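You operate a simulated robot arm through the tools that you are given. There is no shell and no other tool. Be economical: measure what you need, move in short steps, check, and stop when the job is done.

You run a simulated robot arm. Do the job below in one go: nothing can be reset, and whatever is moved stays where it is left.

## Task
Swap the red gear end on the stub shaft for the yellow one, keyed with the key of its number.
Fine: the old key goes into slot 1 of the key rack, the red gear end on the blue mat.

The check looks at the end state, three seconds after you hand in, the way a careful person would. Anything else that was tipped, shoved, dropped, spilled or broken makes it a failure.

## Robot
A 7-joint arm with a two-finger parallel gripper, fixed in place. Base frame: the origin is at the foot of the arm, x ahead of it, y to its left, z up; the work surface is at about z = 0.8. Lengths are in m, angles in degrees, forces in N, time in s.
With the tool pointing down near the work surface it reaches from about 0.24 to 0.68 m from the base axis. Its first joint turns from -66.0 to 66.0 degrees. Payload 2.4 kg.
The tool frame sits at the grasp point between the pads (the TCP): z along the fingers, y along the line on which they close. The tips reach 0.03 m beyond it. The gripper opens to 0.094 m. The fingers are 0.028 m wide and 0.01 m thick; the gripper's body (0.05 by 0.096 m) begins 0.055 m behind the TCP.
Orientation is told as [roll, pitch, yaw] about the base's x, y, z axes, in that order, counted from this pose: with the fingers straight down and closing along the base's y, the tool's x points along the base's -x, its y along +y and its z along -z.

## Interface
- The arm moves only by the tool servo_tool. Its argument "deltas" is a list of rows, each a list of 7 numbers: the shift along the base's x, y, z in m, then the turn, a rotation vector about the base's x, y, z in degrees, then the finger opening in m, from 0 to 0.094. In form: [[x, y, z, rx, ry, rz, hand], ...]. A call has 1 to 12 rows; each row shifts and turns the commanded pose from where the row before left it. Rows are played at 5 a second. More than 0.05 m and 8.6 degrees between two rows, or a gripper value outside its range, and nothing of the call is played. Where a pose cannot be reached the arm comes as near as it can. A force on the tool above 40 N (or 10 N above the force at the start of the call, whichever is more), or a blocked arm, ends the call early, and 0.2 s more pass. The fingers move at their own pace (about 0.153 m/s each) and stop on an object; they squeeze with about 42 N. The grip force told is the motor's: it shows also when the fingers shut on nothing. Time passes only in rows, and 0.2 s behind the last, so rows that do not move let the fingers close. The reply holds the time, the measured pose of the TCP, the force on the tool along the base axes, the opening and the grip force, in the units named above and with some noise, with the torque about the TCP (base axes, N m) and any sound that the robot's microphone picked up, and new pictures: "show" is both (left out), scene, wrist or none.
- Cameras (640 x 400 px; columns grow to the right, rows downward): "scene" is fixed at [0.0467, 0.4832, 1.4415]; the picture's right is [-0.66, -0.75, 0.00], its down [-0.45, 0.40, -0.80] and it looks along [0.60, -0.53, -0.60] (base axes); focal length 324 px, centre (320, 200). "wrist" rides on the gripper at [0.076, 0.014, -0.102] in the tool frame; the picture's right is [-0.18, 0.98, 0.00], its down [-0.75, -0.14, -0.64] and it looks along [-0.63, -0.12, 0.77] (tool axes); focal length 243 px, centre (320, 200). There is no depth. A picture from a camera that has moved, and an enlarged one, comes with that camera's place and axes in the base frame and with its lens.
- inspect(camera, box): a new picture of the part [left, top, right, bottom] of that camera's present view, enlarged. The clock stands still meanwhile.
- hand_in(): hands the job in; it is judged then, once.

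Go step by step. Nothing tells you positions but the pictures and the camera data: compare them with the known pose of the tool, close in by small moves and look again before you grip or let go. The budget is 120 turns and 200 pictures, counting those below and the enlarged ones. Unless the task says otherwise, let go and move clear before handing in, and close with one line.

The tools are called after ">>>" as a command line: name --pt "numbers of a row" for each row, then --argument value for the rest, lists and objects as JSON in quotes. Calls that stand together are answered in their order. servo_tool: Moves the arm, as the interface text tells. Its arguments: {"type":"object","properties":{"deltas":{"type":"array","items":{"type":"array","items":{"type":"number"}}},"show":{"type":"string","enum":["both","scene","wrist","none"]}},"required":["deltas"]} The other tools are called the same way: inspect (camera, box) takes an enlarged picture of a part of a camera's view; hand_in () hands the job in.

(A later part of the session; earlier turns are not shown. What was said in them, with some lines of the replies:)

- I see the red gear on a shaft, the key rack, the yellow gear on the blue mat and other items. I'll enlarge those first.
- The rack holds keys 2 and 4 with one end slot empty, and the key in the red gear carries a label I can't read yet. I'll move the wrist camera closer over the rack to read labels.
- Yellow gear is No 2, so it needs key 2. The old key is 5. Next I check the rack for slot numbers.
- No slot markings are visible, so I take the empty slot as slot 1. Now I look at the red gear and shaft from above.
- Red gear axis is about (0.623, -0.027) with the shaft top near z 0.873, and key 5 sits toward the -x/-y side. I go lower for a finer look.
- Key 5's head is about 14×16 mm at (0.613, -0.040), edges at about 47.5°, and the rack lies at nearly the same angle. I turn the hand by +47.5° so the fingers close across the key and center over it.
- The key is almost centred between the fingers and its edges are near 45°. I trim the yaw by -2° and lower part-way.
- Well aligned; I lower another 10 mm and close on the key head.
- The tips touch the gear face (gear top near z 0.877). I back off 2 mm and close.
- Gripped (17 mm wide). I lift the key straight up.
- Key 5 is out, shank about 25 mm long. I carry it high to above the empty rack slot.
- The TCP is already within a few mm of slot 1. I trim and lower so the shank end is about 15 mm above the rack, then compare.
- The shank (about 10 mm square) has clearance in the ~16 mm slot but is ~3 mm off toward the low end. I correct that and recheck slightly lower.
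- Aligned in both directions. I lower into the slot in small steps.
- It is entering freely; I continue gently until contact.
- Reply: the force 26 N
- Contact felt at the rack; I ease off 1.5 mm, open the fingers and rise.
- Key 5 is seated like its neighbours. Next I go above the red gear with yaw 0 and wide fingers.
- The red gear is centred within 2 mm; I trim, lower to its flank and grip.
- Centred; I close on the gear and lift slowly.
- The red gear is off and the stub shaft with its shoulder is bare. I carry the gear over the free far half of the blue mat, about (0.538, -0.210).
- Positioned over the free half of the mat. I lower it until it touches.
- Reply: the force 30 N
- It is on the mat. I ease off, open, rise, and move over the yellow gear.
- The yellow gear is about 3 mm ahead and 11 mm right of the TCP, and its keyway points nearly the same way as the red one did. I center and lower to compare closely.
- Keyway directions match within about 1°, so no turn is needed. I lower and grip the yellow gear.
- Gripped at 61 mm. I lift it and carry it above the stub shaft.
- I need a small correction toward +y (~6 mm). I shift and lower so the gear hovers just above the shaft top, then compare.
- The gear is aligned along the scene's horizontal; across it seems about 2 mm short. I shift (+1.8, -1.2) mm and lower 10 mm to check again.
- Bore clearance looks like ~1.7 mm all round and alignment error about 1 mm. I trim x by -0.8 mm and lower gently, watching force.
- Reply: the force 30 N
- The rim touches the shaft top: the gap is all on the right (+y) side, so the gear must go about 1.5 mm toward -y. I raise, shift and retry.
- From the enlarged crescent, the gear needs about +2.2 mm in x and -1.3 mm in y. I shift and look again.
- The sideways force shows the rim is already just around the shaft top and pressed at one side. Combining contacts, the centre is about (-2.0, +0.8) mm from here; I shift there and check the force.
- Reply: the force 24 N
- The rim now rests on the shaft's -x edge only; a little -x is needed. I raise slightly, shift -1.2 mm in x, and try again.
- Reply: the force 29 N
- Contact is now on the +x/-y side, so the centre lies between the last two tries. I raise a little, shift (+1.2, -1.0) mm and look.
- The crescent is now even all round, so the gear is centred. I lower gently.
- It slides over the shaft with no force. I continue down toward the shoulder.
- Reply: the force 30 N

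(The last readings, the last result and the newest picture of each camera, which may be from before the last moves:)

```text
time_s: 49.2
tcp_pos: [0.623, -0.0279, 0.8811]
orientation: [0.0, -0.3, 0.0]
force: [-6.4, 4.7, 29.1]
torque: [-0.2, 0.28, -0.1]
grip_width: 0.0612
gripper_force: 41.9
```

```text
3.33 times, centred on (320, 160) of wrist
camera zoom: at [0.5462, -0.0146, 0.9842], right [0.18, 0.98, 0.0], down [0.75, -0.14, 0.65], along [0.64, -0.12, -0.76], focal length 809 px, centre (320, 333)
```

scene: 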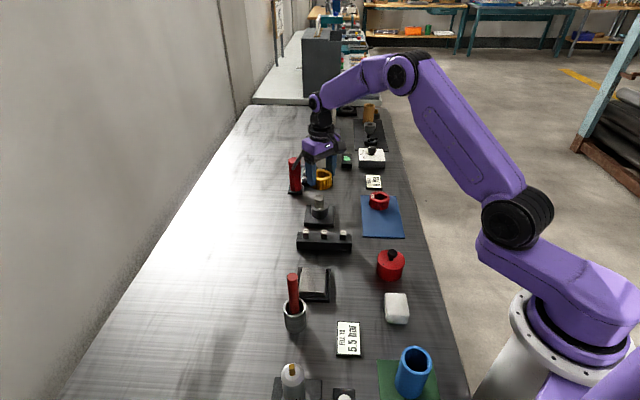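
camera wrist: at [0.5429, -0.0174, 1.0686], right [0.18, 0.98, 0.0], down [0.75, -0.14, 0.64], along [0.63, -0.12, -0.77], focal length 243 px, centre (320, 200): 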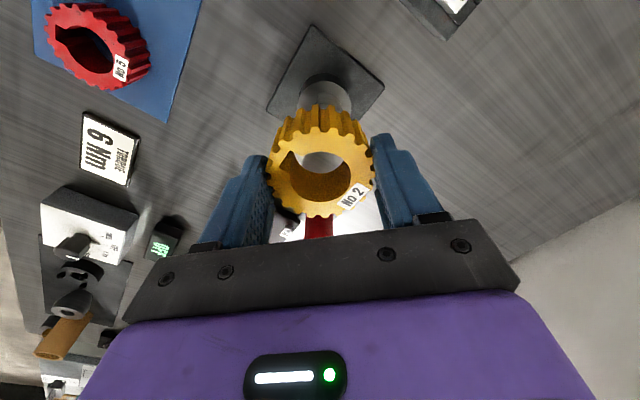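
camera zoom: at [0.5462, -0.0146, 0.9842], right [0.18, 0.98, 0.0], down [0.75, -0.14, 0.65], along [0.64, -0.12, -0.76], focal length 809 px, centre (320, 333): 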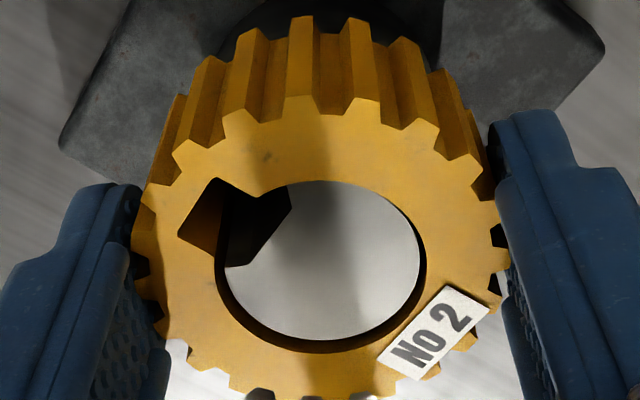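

Seated on the shoulder. I ease off, release, and rise to check the keyway alignment.

>>> servo_tool --pt "0 0 0.0025 0 0 0 0.045" --pt "0 0 0 0 0 0 0.065" --pt "0 0 0 0 0 0 0.088" --pt "0 0 0 0 0 0 0.088" --pt "0 0 0.03 0 0 0 0.088" --pt "0 0 0.03 0 0 0 0.088" --pt "0 0 0.03 0 0 0 0.088" --pt "0 0 0 0 0 0 0.088" --show "none"

>>> inspect --camera "wrist" --box '[260, 60, 380, 160]'

>>> inspect --camera "scene" --box '[295, 180, 345, 230]'

```text
time_s: 51.0
tcp_pos: [0.621, -0.0233, 0.9737]
orientation: [0.0, 0.0, -0.1]
force: [0.5, 0.2, -0.5]
torque: [-0.03, 0.02, -0.01]
grip_width: 0.0881
gripper_force: 0.1
```

```text
4.00 times, centred on (320, 110) of wrist
camera zoom: at [0.5448, -0.0103, 1.0747], right [0.18, 0.98, 0.0], down [0.75, -0.14, 0.64], along [0.63, -0.12, -0.77], focal length 970 px, centre (320, 560)
```

zoom: 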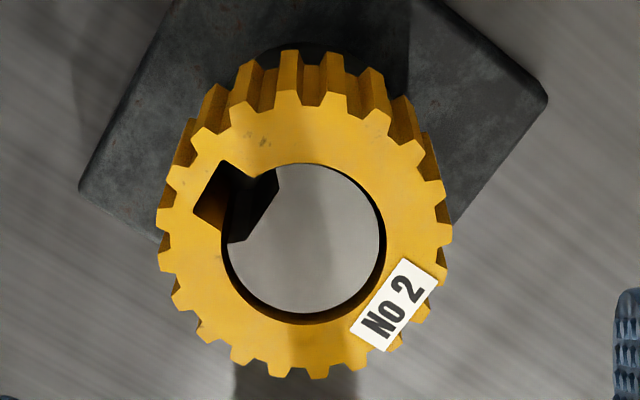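

```text
8.00 times, centred on (320, 205) of scene
camera zoom: at [0.0467, 0.4832, 1.4415], right [-0.66, -0.75, 0.0], down [-0.45, 0.4, -0.8], along [0.6, -0.53, -0.6], focal length 2590 px, centre (320, 160)
```

zoom: 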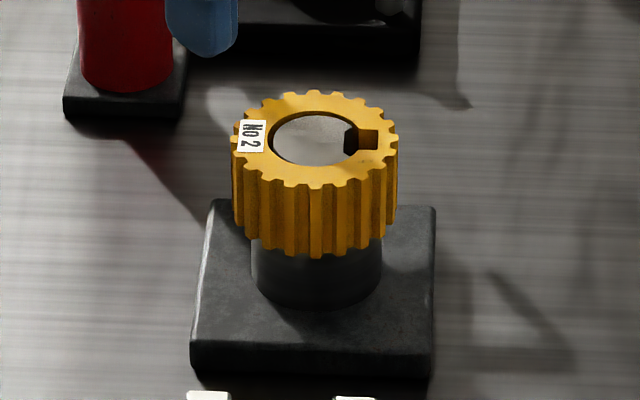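

>>> inspect --camera "wrist" --box '[297, 90, 347, 130]'

>>> inspect --camera "scene" --box '[308, 188, 336, 206]'

```text
10.00 times, centred on (322, 110) of wrist
camera zoom: at [0.5448, -0.0103, 1.0747], right [0.18, 0.98, 0.0], down [0.75, -0.14, 0.64], along [0.63, -0.12, -0.77], focal length 2426 px, centre (300, 1100)
```

zoom: 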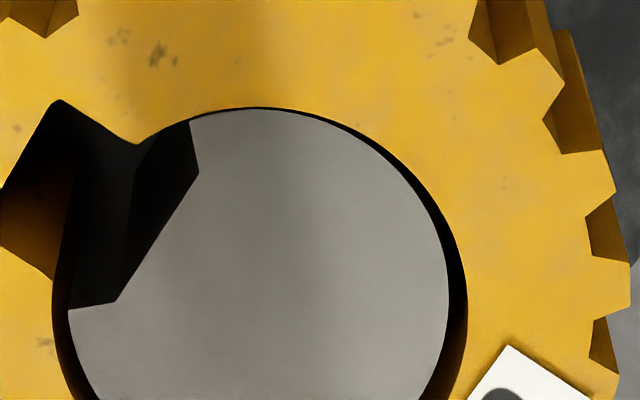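

```text
16.00 times, centred on (322, 197) of scene
camera zoom: at [0.0467, 0.4832, 1.4415], right [-0.66, -0.75, 0.0], down [-0.45, 0.4, -0.8], along [0.6, -0.53, -0.6], focal length 5181 px, centre (288, 248)
```

zoom: 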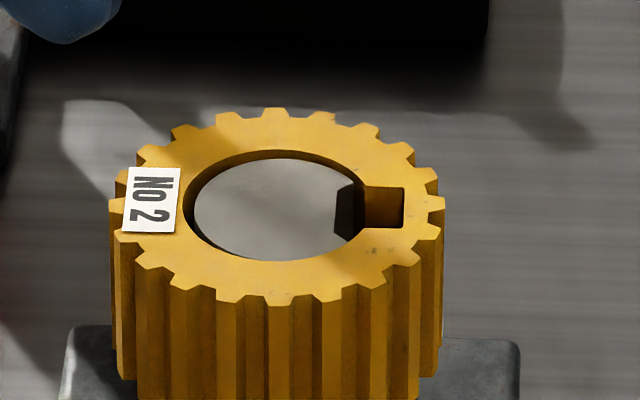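

Gear 2 is seated and its keyway lines up with the shaft's within ~3°, with ample slot clearance. Now I fetch key 2 at the far end of the rack.

>>> servo_tool --pt "-0.01 0.0175 0 0 0 7.5 0.06" --pt "-0.01 0.0175 0 0 0 7.5 0.036" --pt "-0.01 0.0175 0 0 0 7.5 0.036" --pt "-0.01 0.0175 0 0 0 7.5 0.036" --pt "-0.01 0.0175 0 0 0 7.5 0.036" --pt "-0.009 0.0175 -0.005 0 0 7.5 0.036" --pt "0 0 0 0 0 0 0.036" --pt "0 0 0 0 0 0 0.036" --show "none"

>>> inspect --camera "wrist" --box '[220, 40, 420, 200]'

>>> inspect --camera "scene" --box '[285, 190, 365, 260]'

```text
time_s: 52.8
tcp_pos: [0.563, 0.0783, 0.9679]
orientation: [-0.1, 0.1, 45.1]
force: [0.2, -0.5, 0.1]
torque: [0.01, 0.02, 0.01]
grip_width: 0.0359
gripper_force: 0.0
```

```text
2.50 times, centred on (320, 120) of wrist
camera zoom: at [0.4987, 0.0348, 1.0703], right [-0.57, 0.82, 0.0], down [0.63, 0.43, 0.64], along [0.53, 0.36, -0.77], focal length 606 px, centre (320, 400)
```

zoom: 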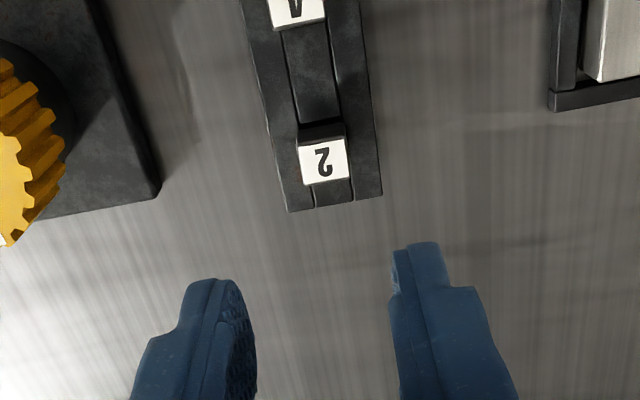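

```text
5.71 times, centred on (325, 225) of scene
camera zoom: at [0.0466, 0.4832, 1.4415], right [-0.66, -0.75, 0.0], down [-0.45, 0.4, -0.8], along [0.6, -0.53, -0.6], focal length 1850 px, centre (291, 57)
```

zoom: 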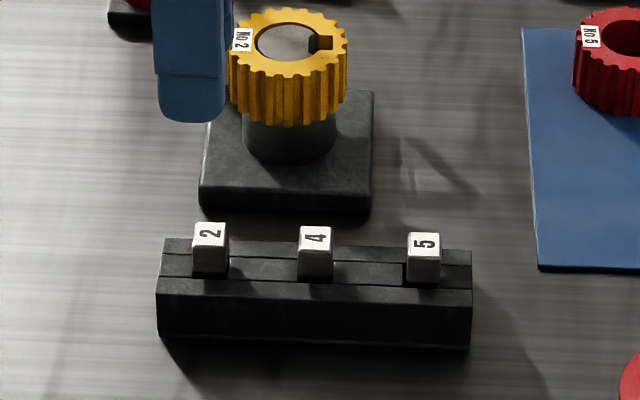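

Key 2 is within 4 mm; I trim position and yaw (-2.5°) and lower most of the way.

>>> servo_tool --pt "-0.0035 -0.0007 -0.03 0 0 -2.5 0.036" --pt "0 0 -0.03 0 0 0 0.036" --pt "0 0 -0.016 0 0 0 0.036" --pt "0 0 0 0 0 0 0.036" --show "none"

>>> inspect --camera "wrist" --box '[240, 80, 400, 220]'

>>> inspect --camera "scene" --box '[295, 210, 365, 260]'

```text
time_s: 53.8
tcp_pos: [0.5621, 0.0766, 0.8945]
orientation: [0.0, -0.1, 42.5]
force: [0.5, 0.2, 0.5]
torque: [-0.01, -0.04, -0.01]
grip_width: 0.0361
gripper_force: 0.1
```

```text
2.86 times, centred on (320, 150) of wrist
camera zoom: at [0.4962, 0.0356, 0.9963], right [-0.53, 0.85, 0.0], down [0.65, 0.41, 0.64], along [0.55, 0.34, -0.77], focal length 693 px, centre (320, 343)
```

zoom: 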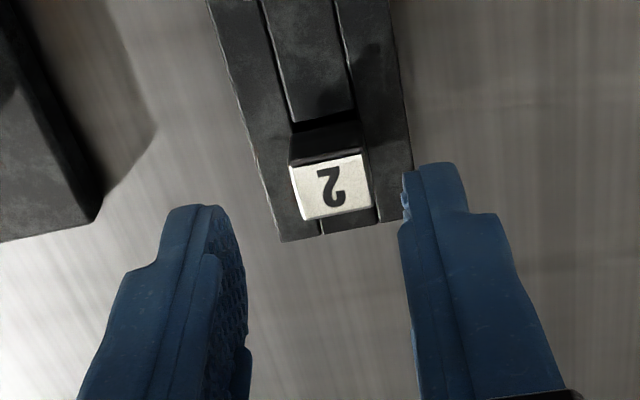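

```text
8.00 times, centred on (330, 235) of scene
camera zoom: at [0.0467, 0.4832, 1.4415], right [-0.66, -0.75, 0.0], down [-0.45, 0.4, -0.8], along [0.6, -0.53, -0.6], focal length 2590 px, centre (240, -80)
```

zoom: 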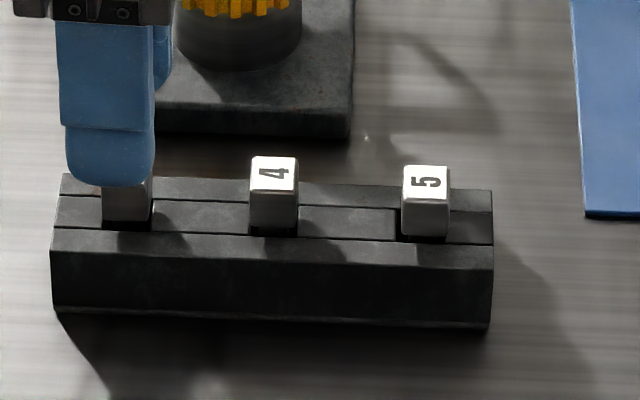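

>>> servo_tool --pt "-0.002 0.0022 -0.01 0 0 0 0.036" --pt "0 0 -0.01 0 0 0 0.036" --pt "0 0 -0.007 0 0 0 0.036" --pt "0 0 0 0 0 0 0.036" --show "none"

>>> inspect --camera "wrist" --box '[240, 80, 400, 220]'

>>> inspect --camera "scene" --box '[285, 210, 355, 260]'

```text
time_s: 54.8
tcp_pos: [0.5592, 0.079, 0.866]
orientation: [0.0, 0.1, 42.5]
force: [-0.3, 0.4, 0.6]
torque: [0.02, 0.01, -0.02]
grip_width: 0.0358
gripper_force: 0.0
```

```text
2.86 times, centred on (320, 150) of wrist
camera zoom: at [0.493, 0.038, 0.9678], right [-0.53, 0.85, 0.0], down [0.65, 0.41, 0.64], along [0.55, 0.34, -0.77], focal length 693 px, centre (320, 343)
```

zoom: 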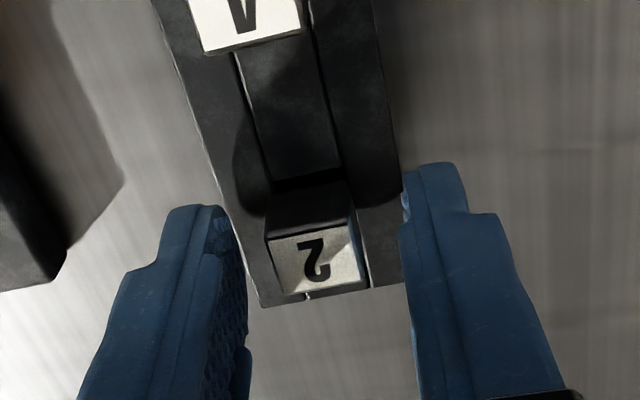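

```text
8.00 times, centred on (320, 235) of scene
camera zoom: at [0.0467, 0.4832, 1.4415], right [-0.66, -0.75, 0.0], down [-0.45, 0.4, -0.8], along [0.6, -0.53, -0.6], focal length 2590 px, centre (320, -80)
```

zoom: 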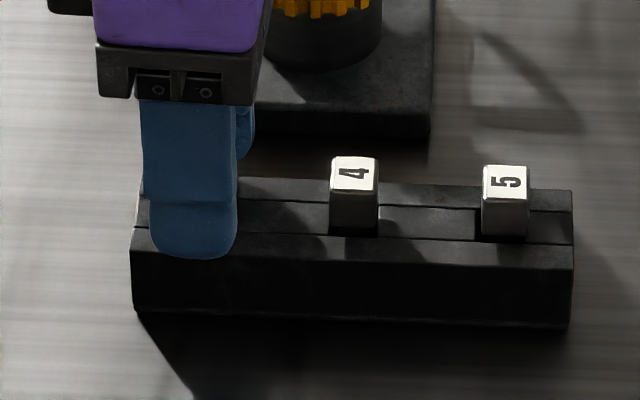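

Centred; I close on key 2 and lift.

>>> servo_tool --pt "0 0 0 0 0 0 0.02" --pt "0 0 0 0 0 0 0.0" --pt "0 0 0 0 0 0 0.0" --pt "0 0 0 0 0 0 0.0" --pt "0 0 0.004 0 0 0 0.0" --pt "0 0 0.01 0 0 0 0.0" --pt "0 0 0.03 0 0 0 0.0" --pt "0 0 0.04 0 0 0 0.0" --pt "0 0 0.04 0 0 0 0.0" --pt "0 0 0 0 0 0 0.0" --show "none"

>>> inspect --camera "scene" --box '[285, 170, 365, 260]'

>>> inspect --camera "wrist" --box '[240, 80, 400, 220]'

```text
time_s: 57.0
tcp_pos: [0.5577, 0.0757, 0.9903]
orientation: [0.0, 0.0, 42.5]
force: [-0.4, 0.5, -0.6]
torque: [-0.02, -0.02, -0.03]
grip_width: 0.0169
gripper_force: 42.2
```

```text
4.44 times, centred on (325, 215) of scene
camera zoom: at [0.0467, 0.4832, 1.4415], right [-0.66, -0.75, 0.0], down [-0.45, 0.4, -0.8], along [0.6, -0.53, -0.6], focal length 1439 px, centre (298, 133)
```

zoom: 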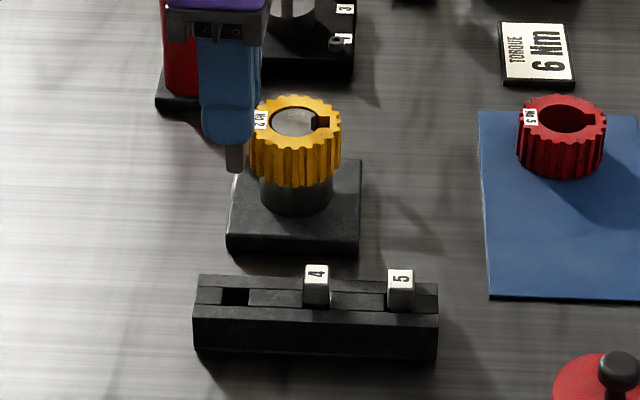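

```text
2.86 times, centred on (320, 150) of wrist
camera zoom: at [0.4925, 0.0349, 1.092], right [-0.53, 0.85, 0.0], down [0.65, 0.41, 0.64], along [0.54, 0.34, -0.77], focal length 693 px, centre (320, 343)
```

zoom: 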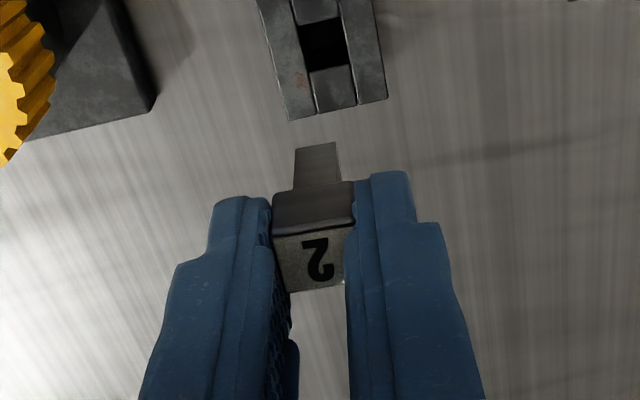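

Key 2 is held. I carry it to above the keyway (about 0.612, -0.039) and turn to 45.5°.

>>> servo_tool --pt "0.0135 -0.0285 0 0 0 1 0.0" --pt "0.0135 -0.0285 0 0 0 1 0.0" --pt "0.0135 -0.0285 0 0 0 1 0.0" --pt "0.0135 -0.0285 0 0 0 0 0.0" --pt "0 0 -0.02 0 0 0 0.0" --pt "0 0 0 0 0 0 0.0" --pt "0 0 0 0 0 0 0.0" --show "none"

>>> inspect --camera "wrist" --box '[240, 60, 400, 200]'

>>> inspect --camera "scene" --box '[295, 175, 345, 220]'

```text
time_s: 58.6
tcp_pos: [0.614, -0.0362, 0.9687]
orientation: [0.0, 0.0, 45.5]
force: [0.4, 0.7, -1.2]
torque: [0.02, -0.01, 0.0]
grip_width: 0.017
gripper_force: 42.0
```

```text
2.86 times, centred on (320, 130) of wrist
camera zoom: at [0.5504, -0.0805, 1.0706], right [-0.57, 0.82, 0.0], down [0.63, 0.44, 0.64], along [0.53, 0.37, -0.77], focal length 693 px, centre (320, 400)
```

zoom: 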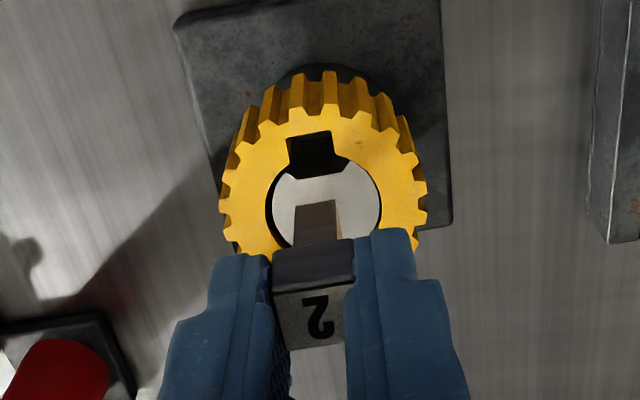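

```text
8.89 times, centred on (320, 198) of scene
camera zoom: at [0.0467, 0.4832, 1.4415], right [-0.66, -0.75, 0.0], down [-0.45, 0.4, -0.8], along [0.6, -0.53, -0.6], focal length 2878 px, centre (320, 222)
```

zoom: 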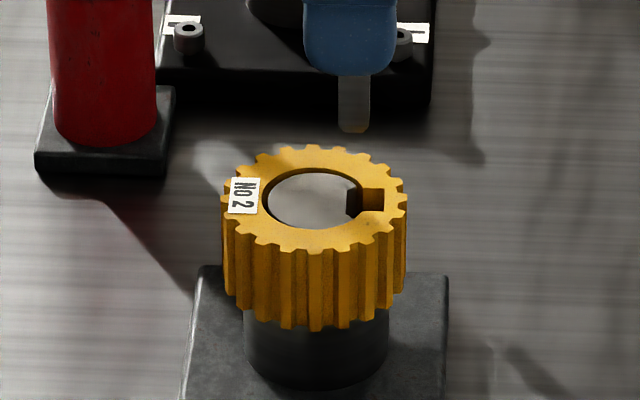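

The hole (gear notch + shaft notch) lies about 3 mm farther outward than the shank. I shift, lower to ~10 mm above the gear, and recheck.

>>> servo_tool --pt "-0.001 -0.0032 -0.012 0 0 0 0.0" --pt "0 0 -0.012 0 0 0 0.0" --pt "0 0 0 0 0 0 0.0" --pt "0 0 0 0 0 0 0.0" --show "none"

>>> inspect --camera "wrist" --box '[270, 80, 370, 170]'

>>> inspect --camera "scene" --box '[305, 180, 340, 212]'

```text
time_s: 59.6
tcp_pos: [0.6124, -0.0394, 0.9447]
orientation: [0.0, 0.0, 45.5]
force: [0.5, -0.4, -1.3]
torque: [0.02, 0.03, -0.02]
grip_width: 0.0168
gripper_force: 42.1
```

```text
4.44 times, centred on (320, 125) of wrist
camera zoom: at [0.5481, -0.0842, 1.047], right [-0.57, 0.82, 0.0], down [0.63, 0.44, 0.64], along [0.53, 0.37, -0.77], focal length 1078 px, centre (320, 533)
```

zoom: 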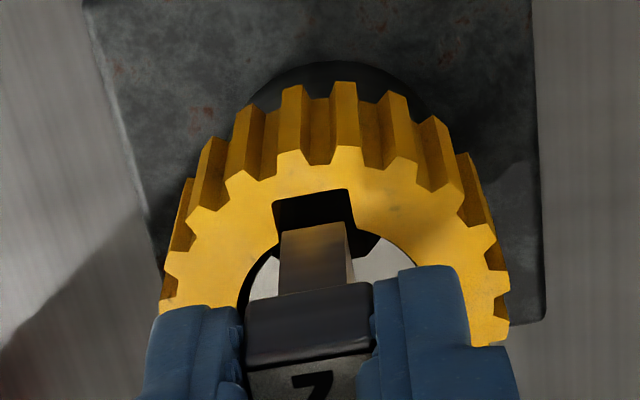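

```text
12.50 times, centred on (322, 196) of scene
camera zoom: at [0.0467, 0.4832, 1.4415], right [-0.66, -0.75, 0.0], down [-0.45, 0.4, -0.8], along [0.6, -0.53, -0.6], focal length 4048 px, centre (289, 250)
```

zoom: 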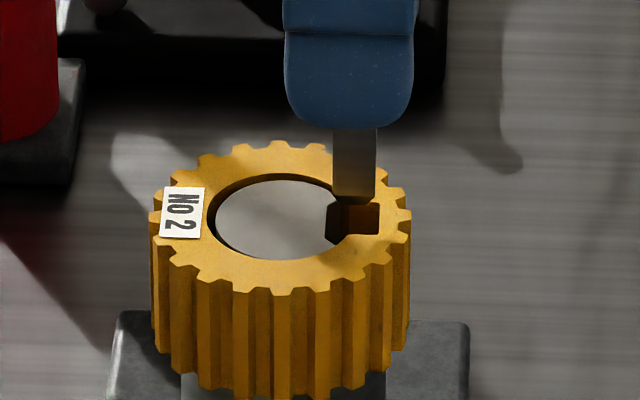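

Aligned to about 1 mm in both directions. I lower 9 mm more and recheck right above the hole.

>>> servo_tool --pt "0 0 -0.005 0 0 0 0.0" --pt "0 0 -0.004 0 0 0 0.0" --pt "0 0 0 0 0 0 0.0" --pt "0 0 0 0 0 0 0.0" --show "none"

>>> inspect --camera "wrist" --box '[280, 90, 360, 160]'

>>> inspect --camera "scene" --box '[310, 185, 336, 208]'

```text
time_s: 60.6
tcp_pos: [0.6107, -0.0394, 0.9372]
orientation: [0.0, 0.0, 45.5]
force: [0.1, 0.8, -0.2]
torque: [0.01, -0.02, -0.02]
grip_width: 0.0164
gripper_force: 41.6
```

```text
5.71 times, centred on (320, 125) of wrist
camera zoom: at [0.5479, -0.0837, 1.0386], right [-0.57, 0.82, 0.0], down [0.63, 0.44, 0.64], along [0.53, 0.37, -0.77], focal length 1386 px, centre (320, 629)
```

zoom: 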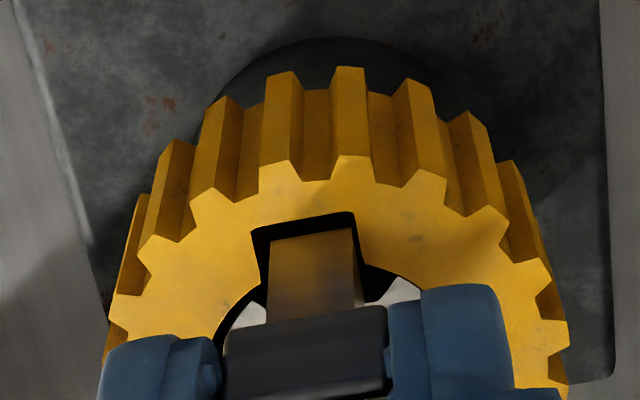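

```text
16.00 times, centred on (323, 196) of scene
camera zoom: at [0.0467, 0.4832, 1.4415], right [-0.66, -0.75, 0.0], down [-0.45, 0.4, -0.8], along [0.6, -0.53, -0.6], focal length 5181 px, centre (272, 256)
```

zoom: 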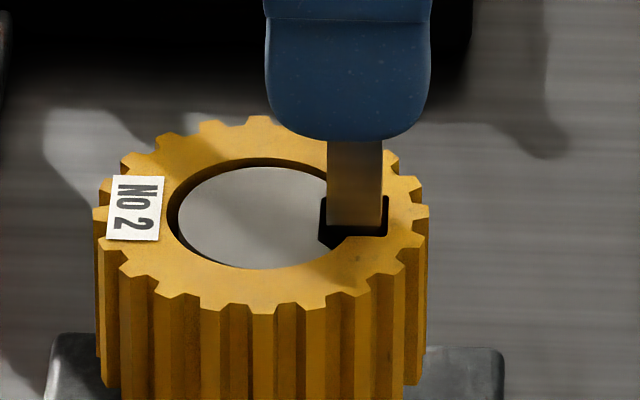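

The shank is slightly to one side of the notch (~0.8 mm). I shift and start inserting gently.

>>> servo_tool --pt "0.0006 -0.0006 0 0 0 0 0.0" --pt "0 0 -0.002 0 0 0 0.0" --pt "0 0 -0.002 0 0 0 0.0" --pt "0 0 0 0 0 0 0.0" --show "none"

>>> inspect --camera "wrist" --box '[280, 90, 360, 160]'

>>> inspect --camera "scene" --box '[310, 185, 336, 208]'

```text
time_s: 61.6
tcp_pos: [0.6115, -0.0399, 0.933]
orientation: [-0.1, 0.0, 45.5]
force: [1.1, -0.7, -1.0]
torque: [0.0, -0.01, 0.02]
grip_width: 0.017
gripper_force: 41.8
```

```text
5.71 times, centred on (320, 125) of wrist
camera zoom: at [0.548, -0.0841, 1.0352], right [-0.57, 0.82, 0.0], down [0.63, 0.44, 0.64], along [0.53, 0.37, -0.77], focal length 1386 px, centre (320, 629)
```

zoom: 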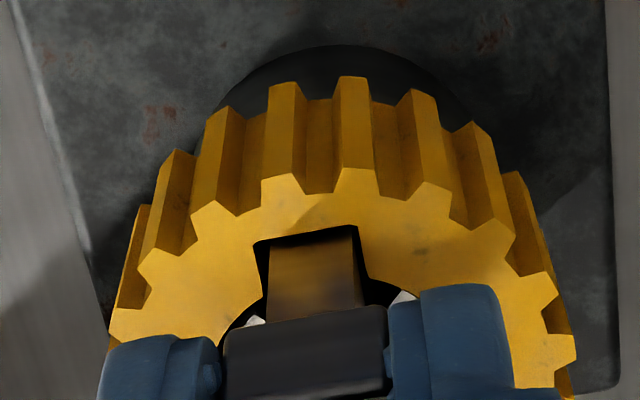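

```text
16.00 times, centred on (323, 196) of scene
camera zoom: at [0.0467, 0.4832, 1.4415], right [-0.66, -0.75, 0.0], down [-0.45, 0.4, -0.8], along [0.6, -0.53, -0.6], focal length 5181 px, centre (272, 256)
```

zoom: 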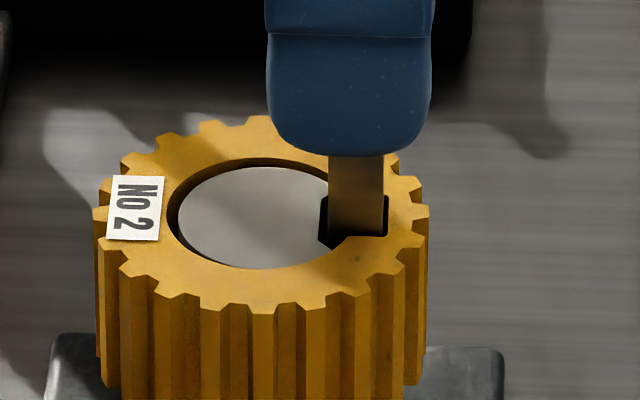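

It appears to be entering the hole with no force. I continue slowly.

>>> servo_tool --pt "0 0 -0.002 0 0 0 0.0" --pt "0 0 -0.002 0 0 0 0.0" --pt "0 0 0 0 0 0 0.0" --show "none"

>>> inspect --camera "wrist" --box '[280, 90, 360, 160]'

>>> inspect --camera "scene" --box '[310, 185, 336, 208]'

```text
time_s: 62.4
tcp_pos: [0.6126, -0.0395, 0.9298]
orientation: [0.0, 0.0, 45.5]
force: [1.0, -0.6, -1.2]
torque: [-0.02, 0.0, 0.03]
grip_width: 0.0165
gripper_force: 42.0
```

```text
5.71 times, centred on (320, 125) of wrist
camera zoom: at [0.5487, -0.084, 1.0308], right [-0.57, 0.82, 0.0], down [0.63, 0.44, 0.64], along [0.53, 0.37, -0.77], focal length 1386 px, centre (320, 629)
```

zoom: 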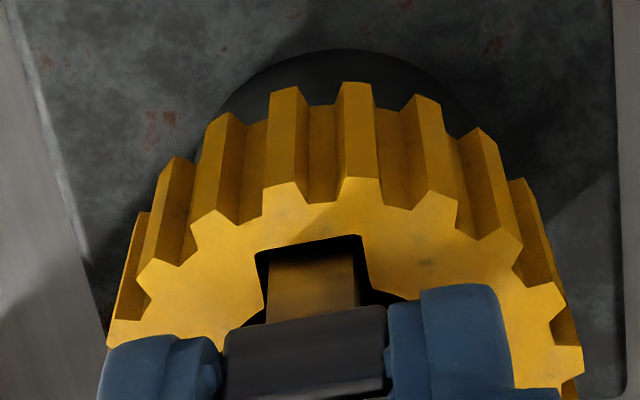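

```text
16.00 times, centred on (323, 196) of scene
camera zoom: at [0.0467, 0.4832, 1.4415], right [-0.66, -0.75, 0.0], down [-0.45, 0.4, -0.8], along [0.6, -0.53, -0.6], focal length 5181 px, centre (272, 256)
```

zoom: 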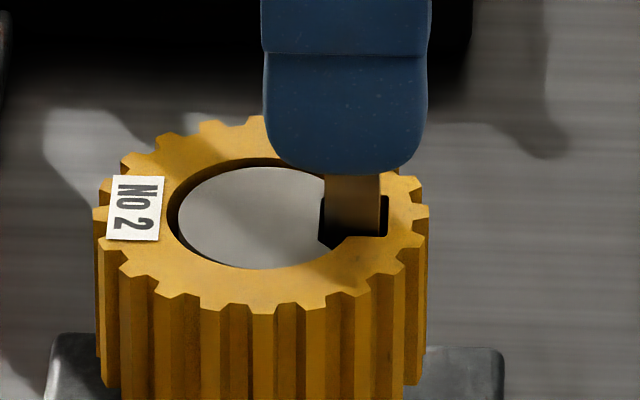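

Inside the notch with gaps on each side. I keep lowering.

>>> servo_tool --pt "-0.0003 -0.0003 -0.002 0 0 0 0.0" --pt "0 0 -0.003 0 0 0 0.0" --pt "0 0 -0.003 0 0 0 0.0" --pt "0 0 0 0 0 0 0.0" --show "none"

>>> inspect --camera "scene" --box '[310, 185, 336, 208]'

```text
time_s: 63.4
tcp_pos: [0.6112, -0.0398, 0.9197]
orientation: [0.1, 0.1, 45.5]
force: [0.5, 0.4, -0.6]
torque: [0.01, 0.0, -0.03]
grip_width: 0.0168
gripper_force: 41.7
```

```text
16.00 times, centred on (323, 196) of scene
camera zoom: at [0.0467, 0.4832, 1.4415], right [-0.66, -0.75, 0.0], down [-0.45, 0.4, -0.8], along [0.6, -0.53, -0.6], focal length 5181 px, centre (272, 256)
```

zoom: 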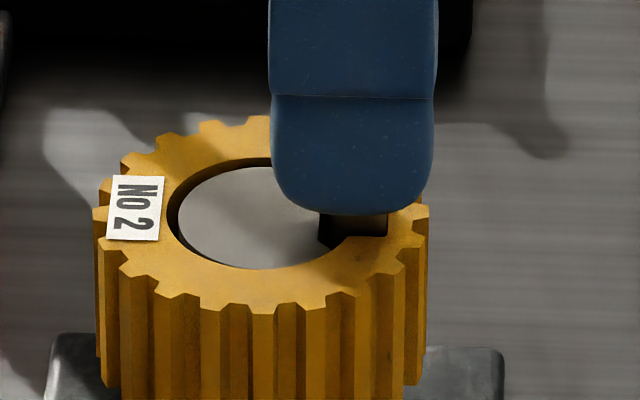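

>>> servo_tool --pt "0 0 -0.003 0 0 0 0.0" --pt "0 0 -0.003 0 0 0 0.0" --pt "0 0 -0.003 0 0 0 0.0" --pt "0 0 -0.002 0 0 0 0.0" --pt "0 0 0 0 0 0 0.0" --show "none"

>>> inspect --camera "wrist" --box '[240, 90, 400, 220]'

```text
time_s: 64.6
tcp_pos: [0.6122, -0.0396, 0.9102]
orientation: [0.0, 0.0, 45.6]
force: [0.2, -0.3, 0.2]
torque: [-0.02, -0.01, -0.01]
grip_width: 0.0168
gripper_force: 41.9
```

```text
3.08 times, centred on (320, 155) of wrist
camera zoom: at [0.5481, -0.0847, 1.0116], right [-0.57, 0.82, 0.0], down [0.63, 0.44, 0.64], along [0.53, 0.37, -0.77], focal length 746 px, centre (320, 338)
```

zoom: 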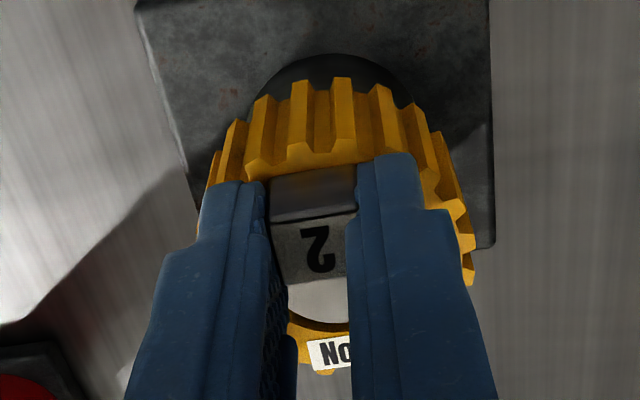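

Almost fully in. I lower the last few mm until contact.

>>> servo_tool --pt "0 0 -0.0015 0 0 0 0.0" --pt "0 0 -0.0015 0 0 0 0.0" --pt "0 0 0 0 0 0 0.0" --show "none"

>>> servo_tool --pt "0 0 -0.001 0 0 0 0.0" --pt "0 0 0 0 0 0 0.0" --show "none"

```text
time_s: 65.4
tcp_pos: [0.6115, -0.0403, 0.9085]
orientation: [-0.2, -0.2, 45.5]
force: [-6.5, -1.1, 26.2]
torque: [-0.13, 0.36, -0.02]
grip_width: 0.0173
gripper_force: 41.7
```

```text
time_s: 66.0
tcp_pos: [0.6122, -0.04, 0.9074]
orientation: [-0.2, -0.1, 45.5]
force: [-3.8, -1.6, 28.0]
torque: [-0.07, 0.34, 0.0]
grip_width: 0.0168
gripper_force: 42.1
```

Contact reached. I ease off, release and rise to inspect.

>>> servo_tool --pt "0 0 0.002 0 0 0 0.0" --pt "0 0 0 0 0 0 0.022" --pt "0 0 0 0 0 0 0.036" --pt "0 0 0 0 0 0 0.036" --pt "0 0 0.02 0 0 0 0.036" --pt "0 0 0.04 0 0 0 0.036" --pt "0 0 0 0 0 0 0.036" --show "none"

>>> inspect --camera "wrist" --box '[240, 60, 400, 190]'

>>> inspect --camera "scene" --box '[295, 180, 345, 230]'

```text
time_s: 67.6
tcp_pos: [0.6076, -0.0383, 0.9652]
orientation: [0.0, 0.0, 45.5]
force: [-0.1, 1.0, 1.1]
torque: [0.01, 0.0, 0.01]
grip_width: 0.0357
gripper_force: 0.1
```

```text
3.08 times, centred on (320, 125) of wrist
camera zoom: at [0.5451, -0.0835, 1.0676], right [-0.57, 0.82, 0.0], down [0.63, 0.44, 0.64], along [0.53, 0.37, -0.77], focal length 746 px, centre (320, 431)
```

zoom: 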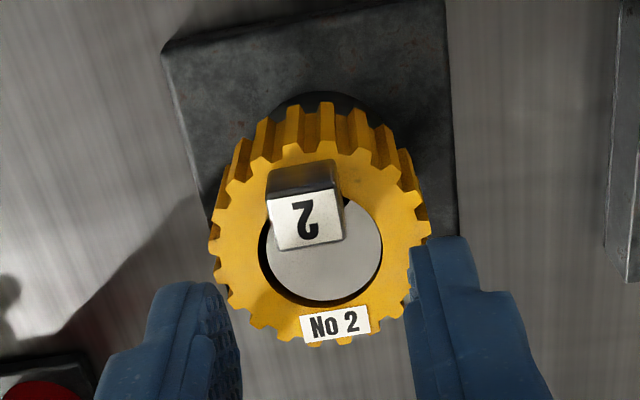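

```text
8.00 times, centred on (320, 205) of scene
camera zoom: at [0.0467, 0.4832, 1.4415], right [-0.66, -0.75, 0.0], down [-0.45, 0.4, -0.8], along [0.6, -0.53, -0.6], focal length 2590 px, centre (320, 160)
```

zoom: 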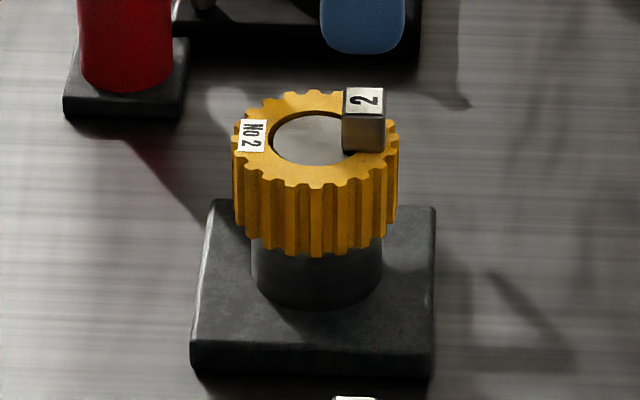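

>>> inspect --camera "scene" --box '[312, 186, 336, 206]'

>>> inspect --camera "wrist" --box '[285, 90, 355, 150]'

```text
16.00 times, centred on (324, 196) of scene
camera zoom: at [0.0467, 0.4832, 1.4415], right [-0.66, -0.75, 0.0], down [-0.45, 0.4, -0.8], along [0.6, -0.53, -0.6], focal length 5181 px, centre (256, 264)
```

zoom: 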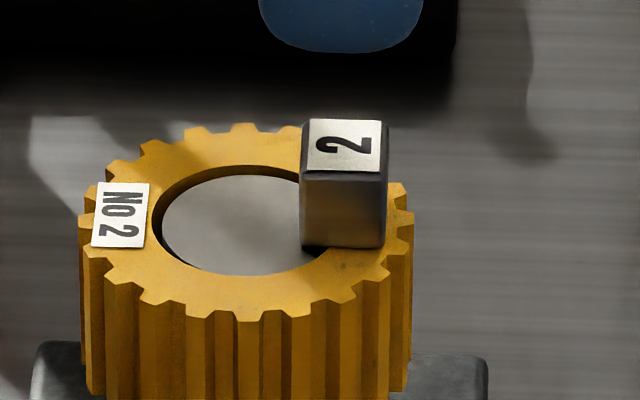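

```text
6.67 times, centred on (320, 120) of wrist
camera zoom: at [0.5451, -0.0835, 1.0676], right [-0.57, 0.82, 0.0], down [0.63, 0.44, 0.64], along [0.53, 0.37, -0.77], focal length 1618 px, centre (320, 733)
```

zoom: 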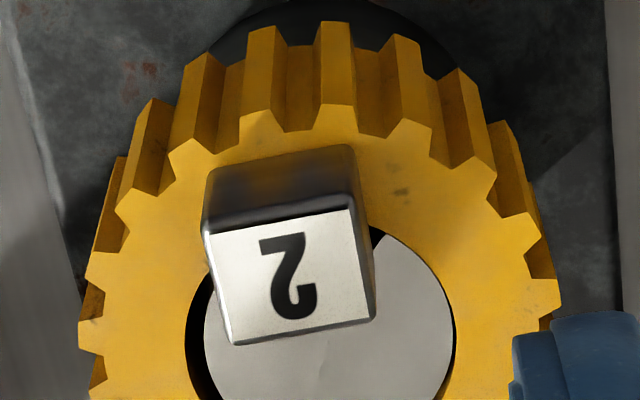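

Key 2's head sits flush on the yellow gear, matching how key 5 sat before. I move clear and take a final look.

>>> servo_tool --pt "0 0 0.03 0 0 0 0.036" --pt "-0.03 0.01 0.03 0 0 0 0.036" --pt "-0.045 0.01 0.02 0 0 0 0.036" --pt "-0.045 0.01 0 0 0 0 0.036" --pt "-0.045 0.01 0 0 0 0 0.036" --pt "0 0 0 0 0 0 0.036" --show "scene"

>>> inspect --camera "scene" --box '[280, 140, 440, 270]'

```text
refused: row 3 steps farther than a row can; nothing moved
```

```text
3.08 times, centred on (360, 205) of scene
camera zoom: at [0.0467, 0.4832, 1.4415], right [-0.66, -0.75, 0.0], down [-0.45, 0.4, -0.8], along [0.6, -0.53, -0.6], focal length 996 px, centre (197, 185)
```

zoom: 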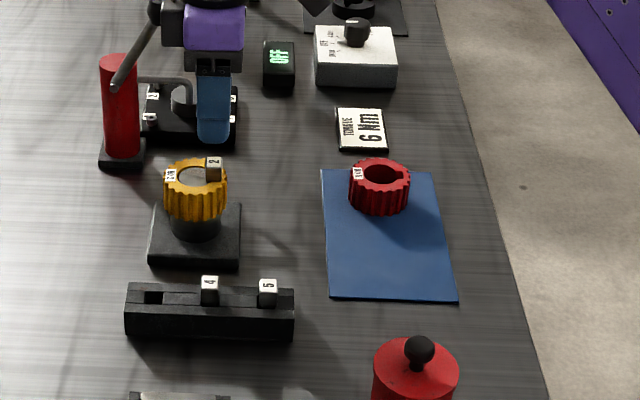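

>>> servo_tool --pt "0 0 0.03 0 0 0 0.036" --pt "-0.03 0.005 0.03 0 0 0 0.036" --pt "-0.04 0.005 0.01 0 0 0 0.036" --pt "-0.04 0.005 0 0 0 0 0.036" --pt "-0.04 0.005 0 0 0 0 0.036" --pt "0 0 0 0 0 0 0.036" --show "both"

>>> inspect --camera "scene" --box '[280, 160, 420, 270]'

```text
time_s: 69.0
tcp_pos: [0.4593, -0.0209, 1.0339]
orientation: [0.0, 0.2, 45.5]
force: [-0.1, 0.4, -0.5]
torque: [-0.02, -0.03, 0.0]
grip_width: 0.036
gripper_force: 0.0
camera wrist: at [0.3961, -0.0656, 1.1364], right [-0.57, 0.82, 0.0], down [0.63, 0.44, 0.64], along [0.53, 0.37, -0.77], focal length 243 px, centre (320, 200)
```

scene: 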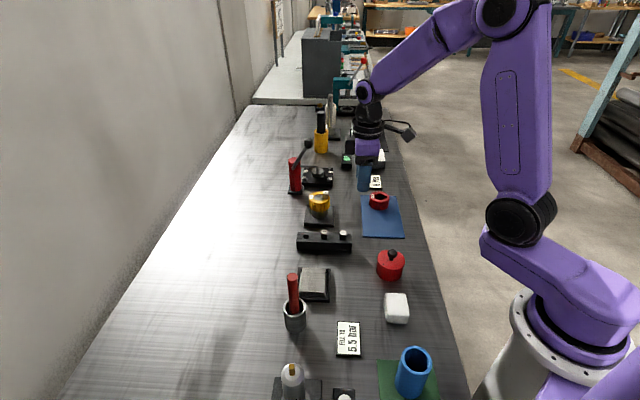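
wrist: 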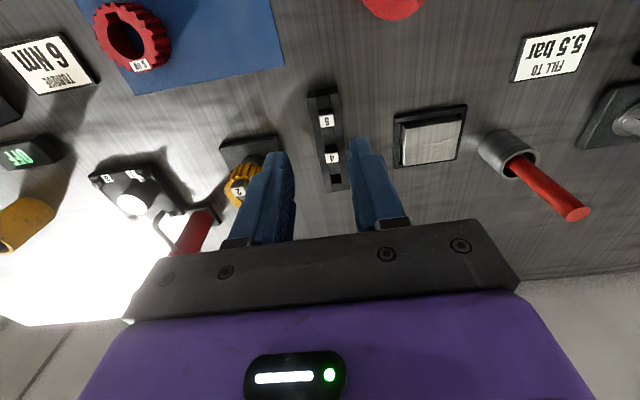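

```text
3.64 times, centred on (350, 215) of scene
camera zoom: at [0.0466, 0.4832, 1.4415], right [-0.66, -0.75, 0.0], down [-0.45, 0.4, -0.8], along [0.6, -0.53, -0.6], focal length 1178 px, centre (211, 146)
```

zoom: 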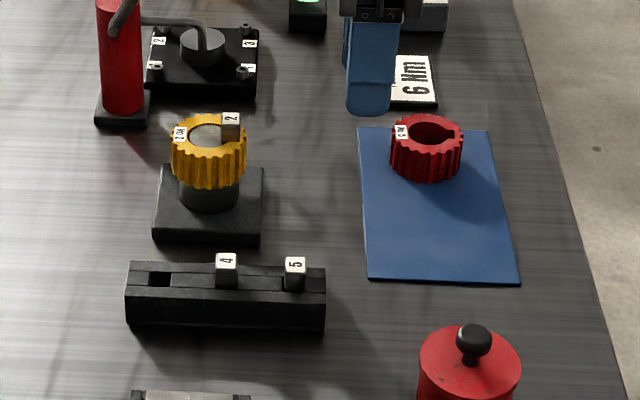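

Everything is in place: yellow gear 2 with key 2 on the shaft, key 5 in the rack's slot 1, and the red gear wholly on the blue mat. The hand is clear, so I hand in.

>>> hand_in

```text
The job is handed in.
```

The yellow gear end is on the stub shaft with key 2, the old key 5 is in the rack, and the red gear end is on the blue mat. I saw no slot numbers on the rack, so I took slot 1 to be the slot that was empty at the start.
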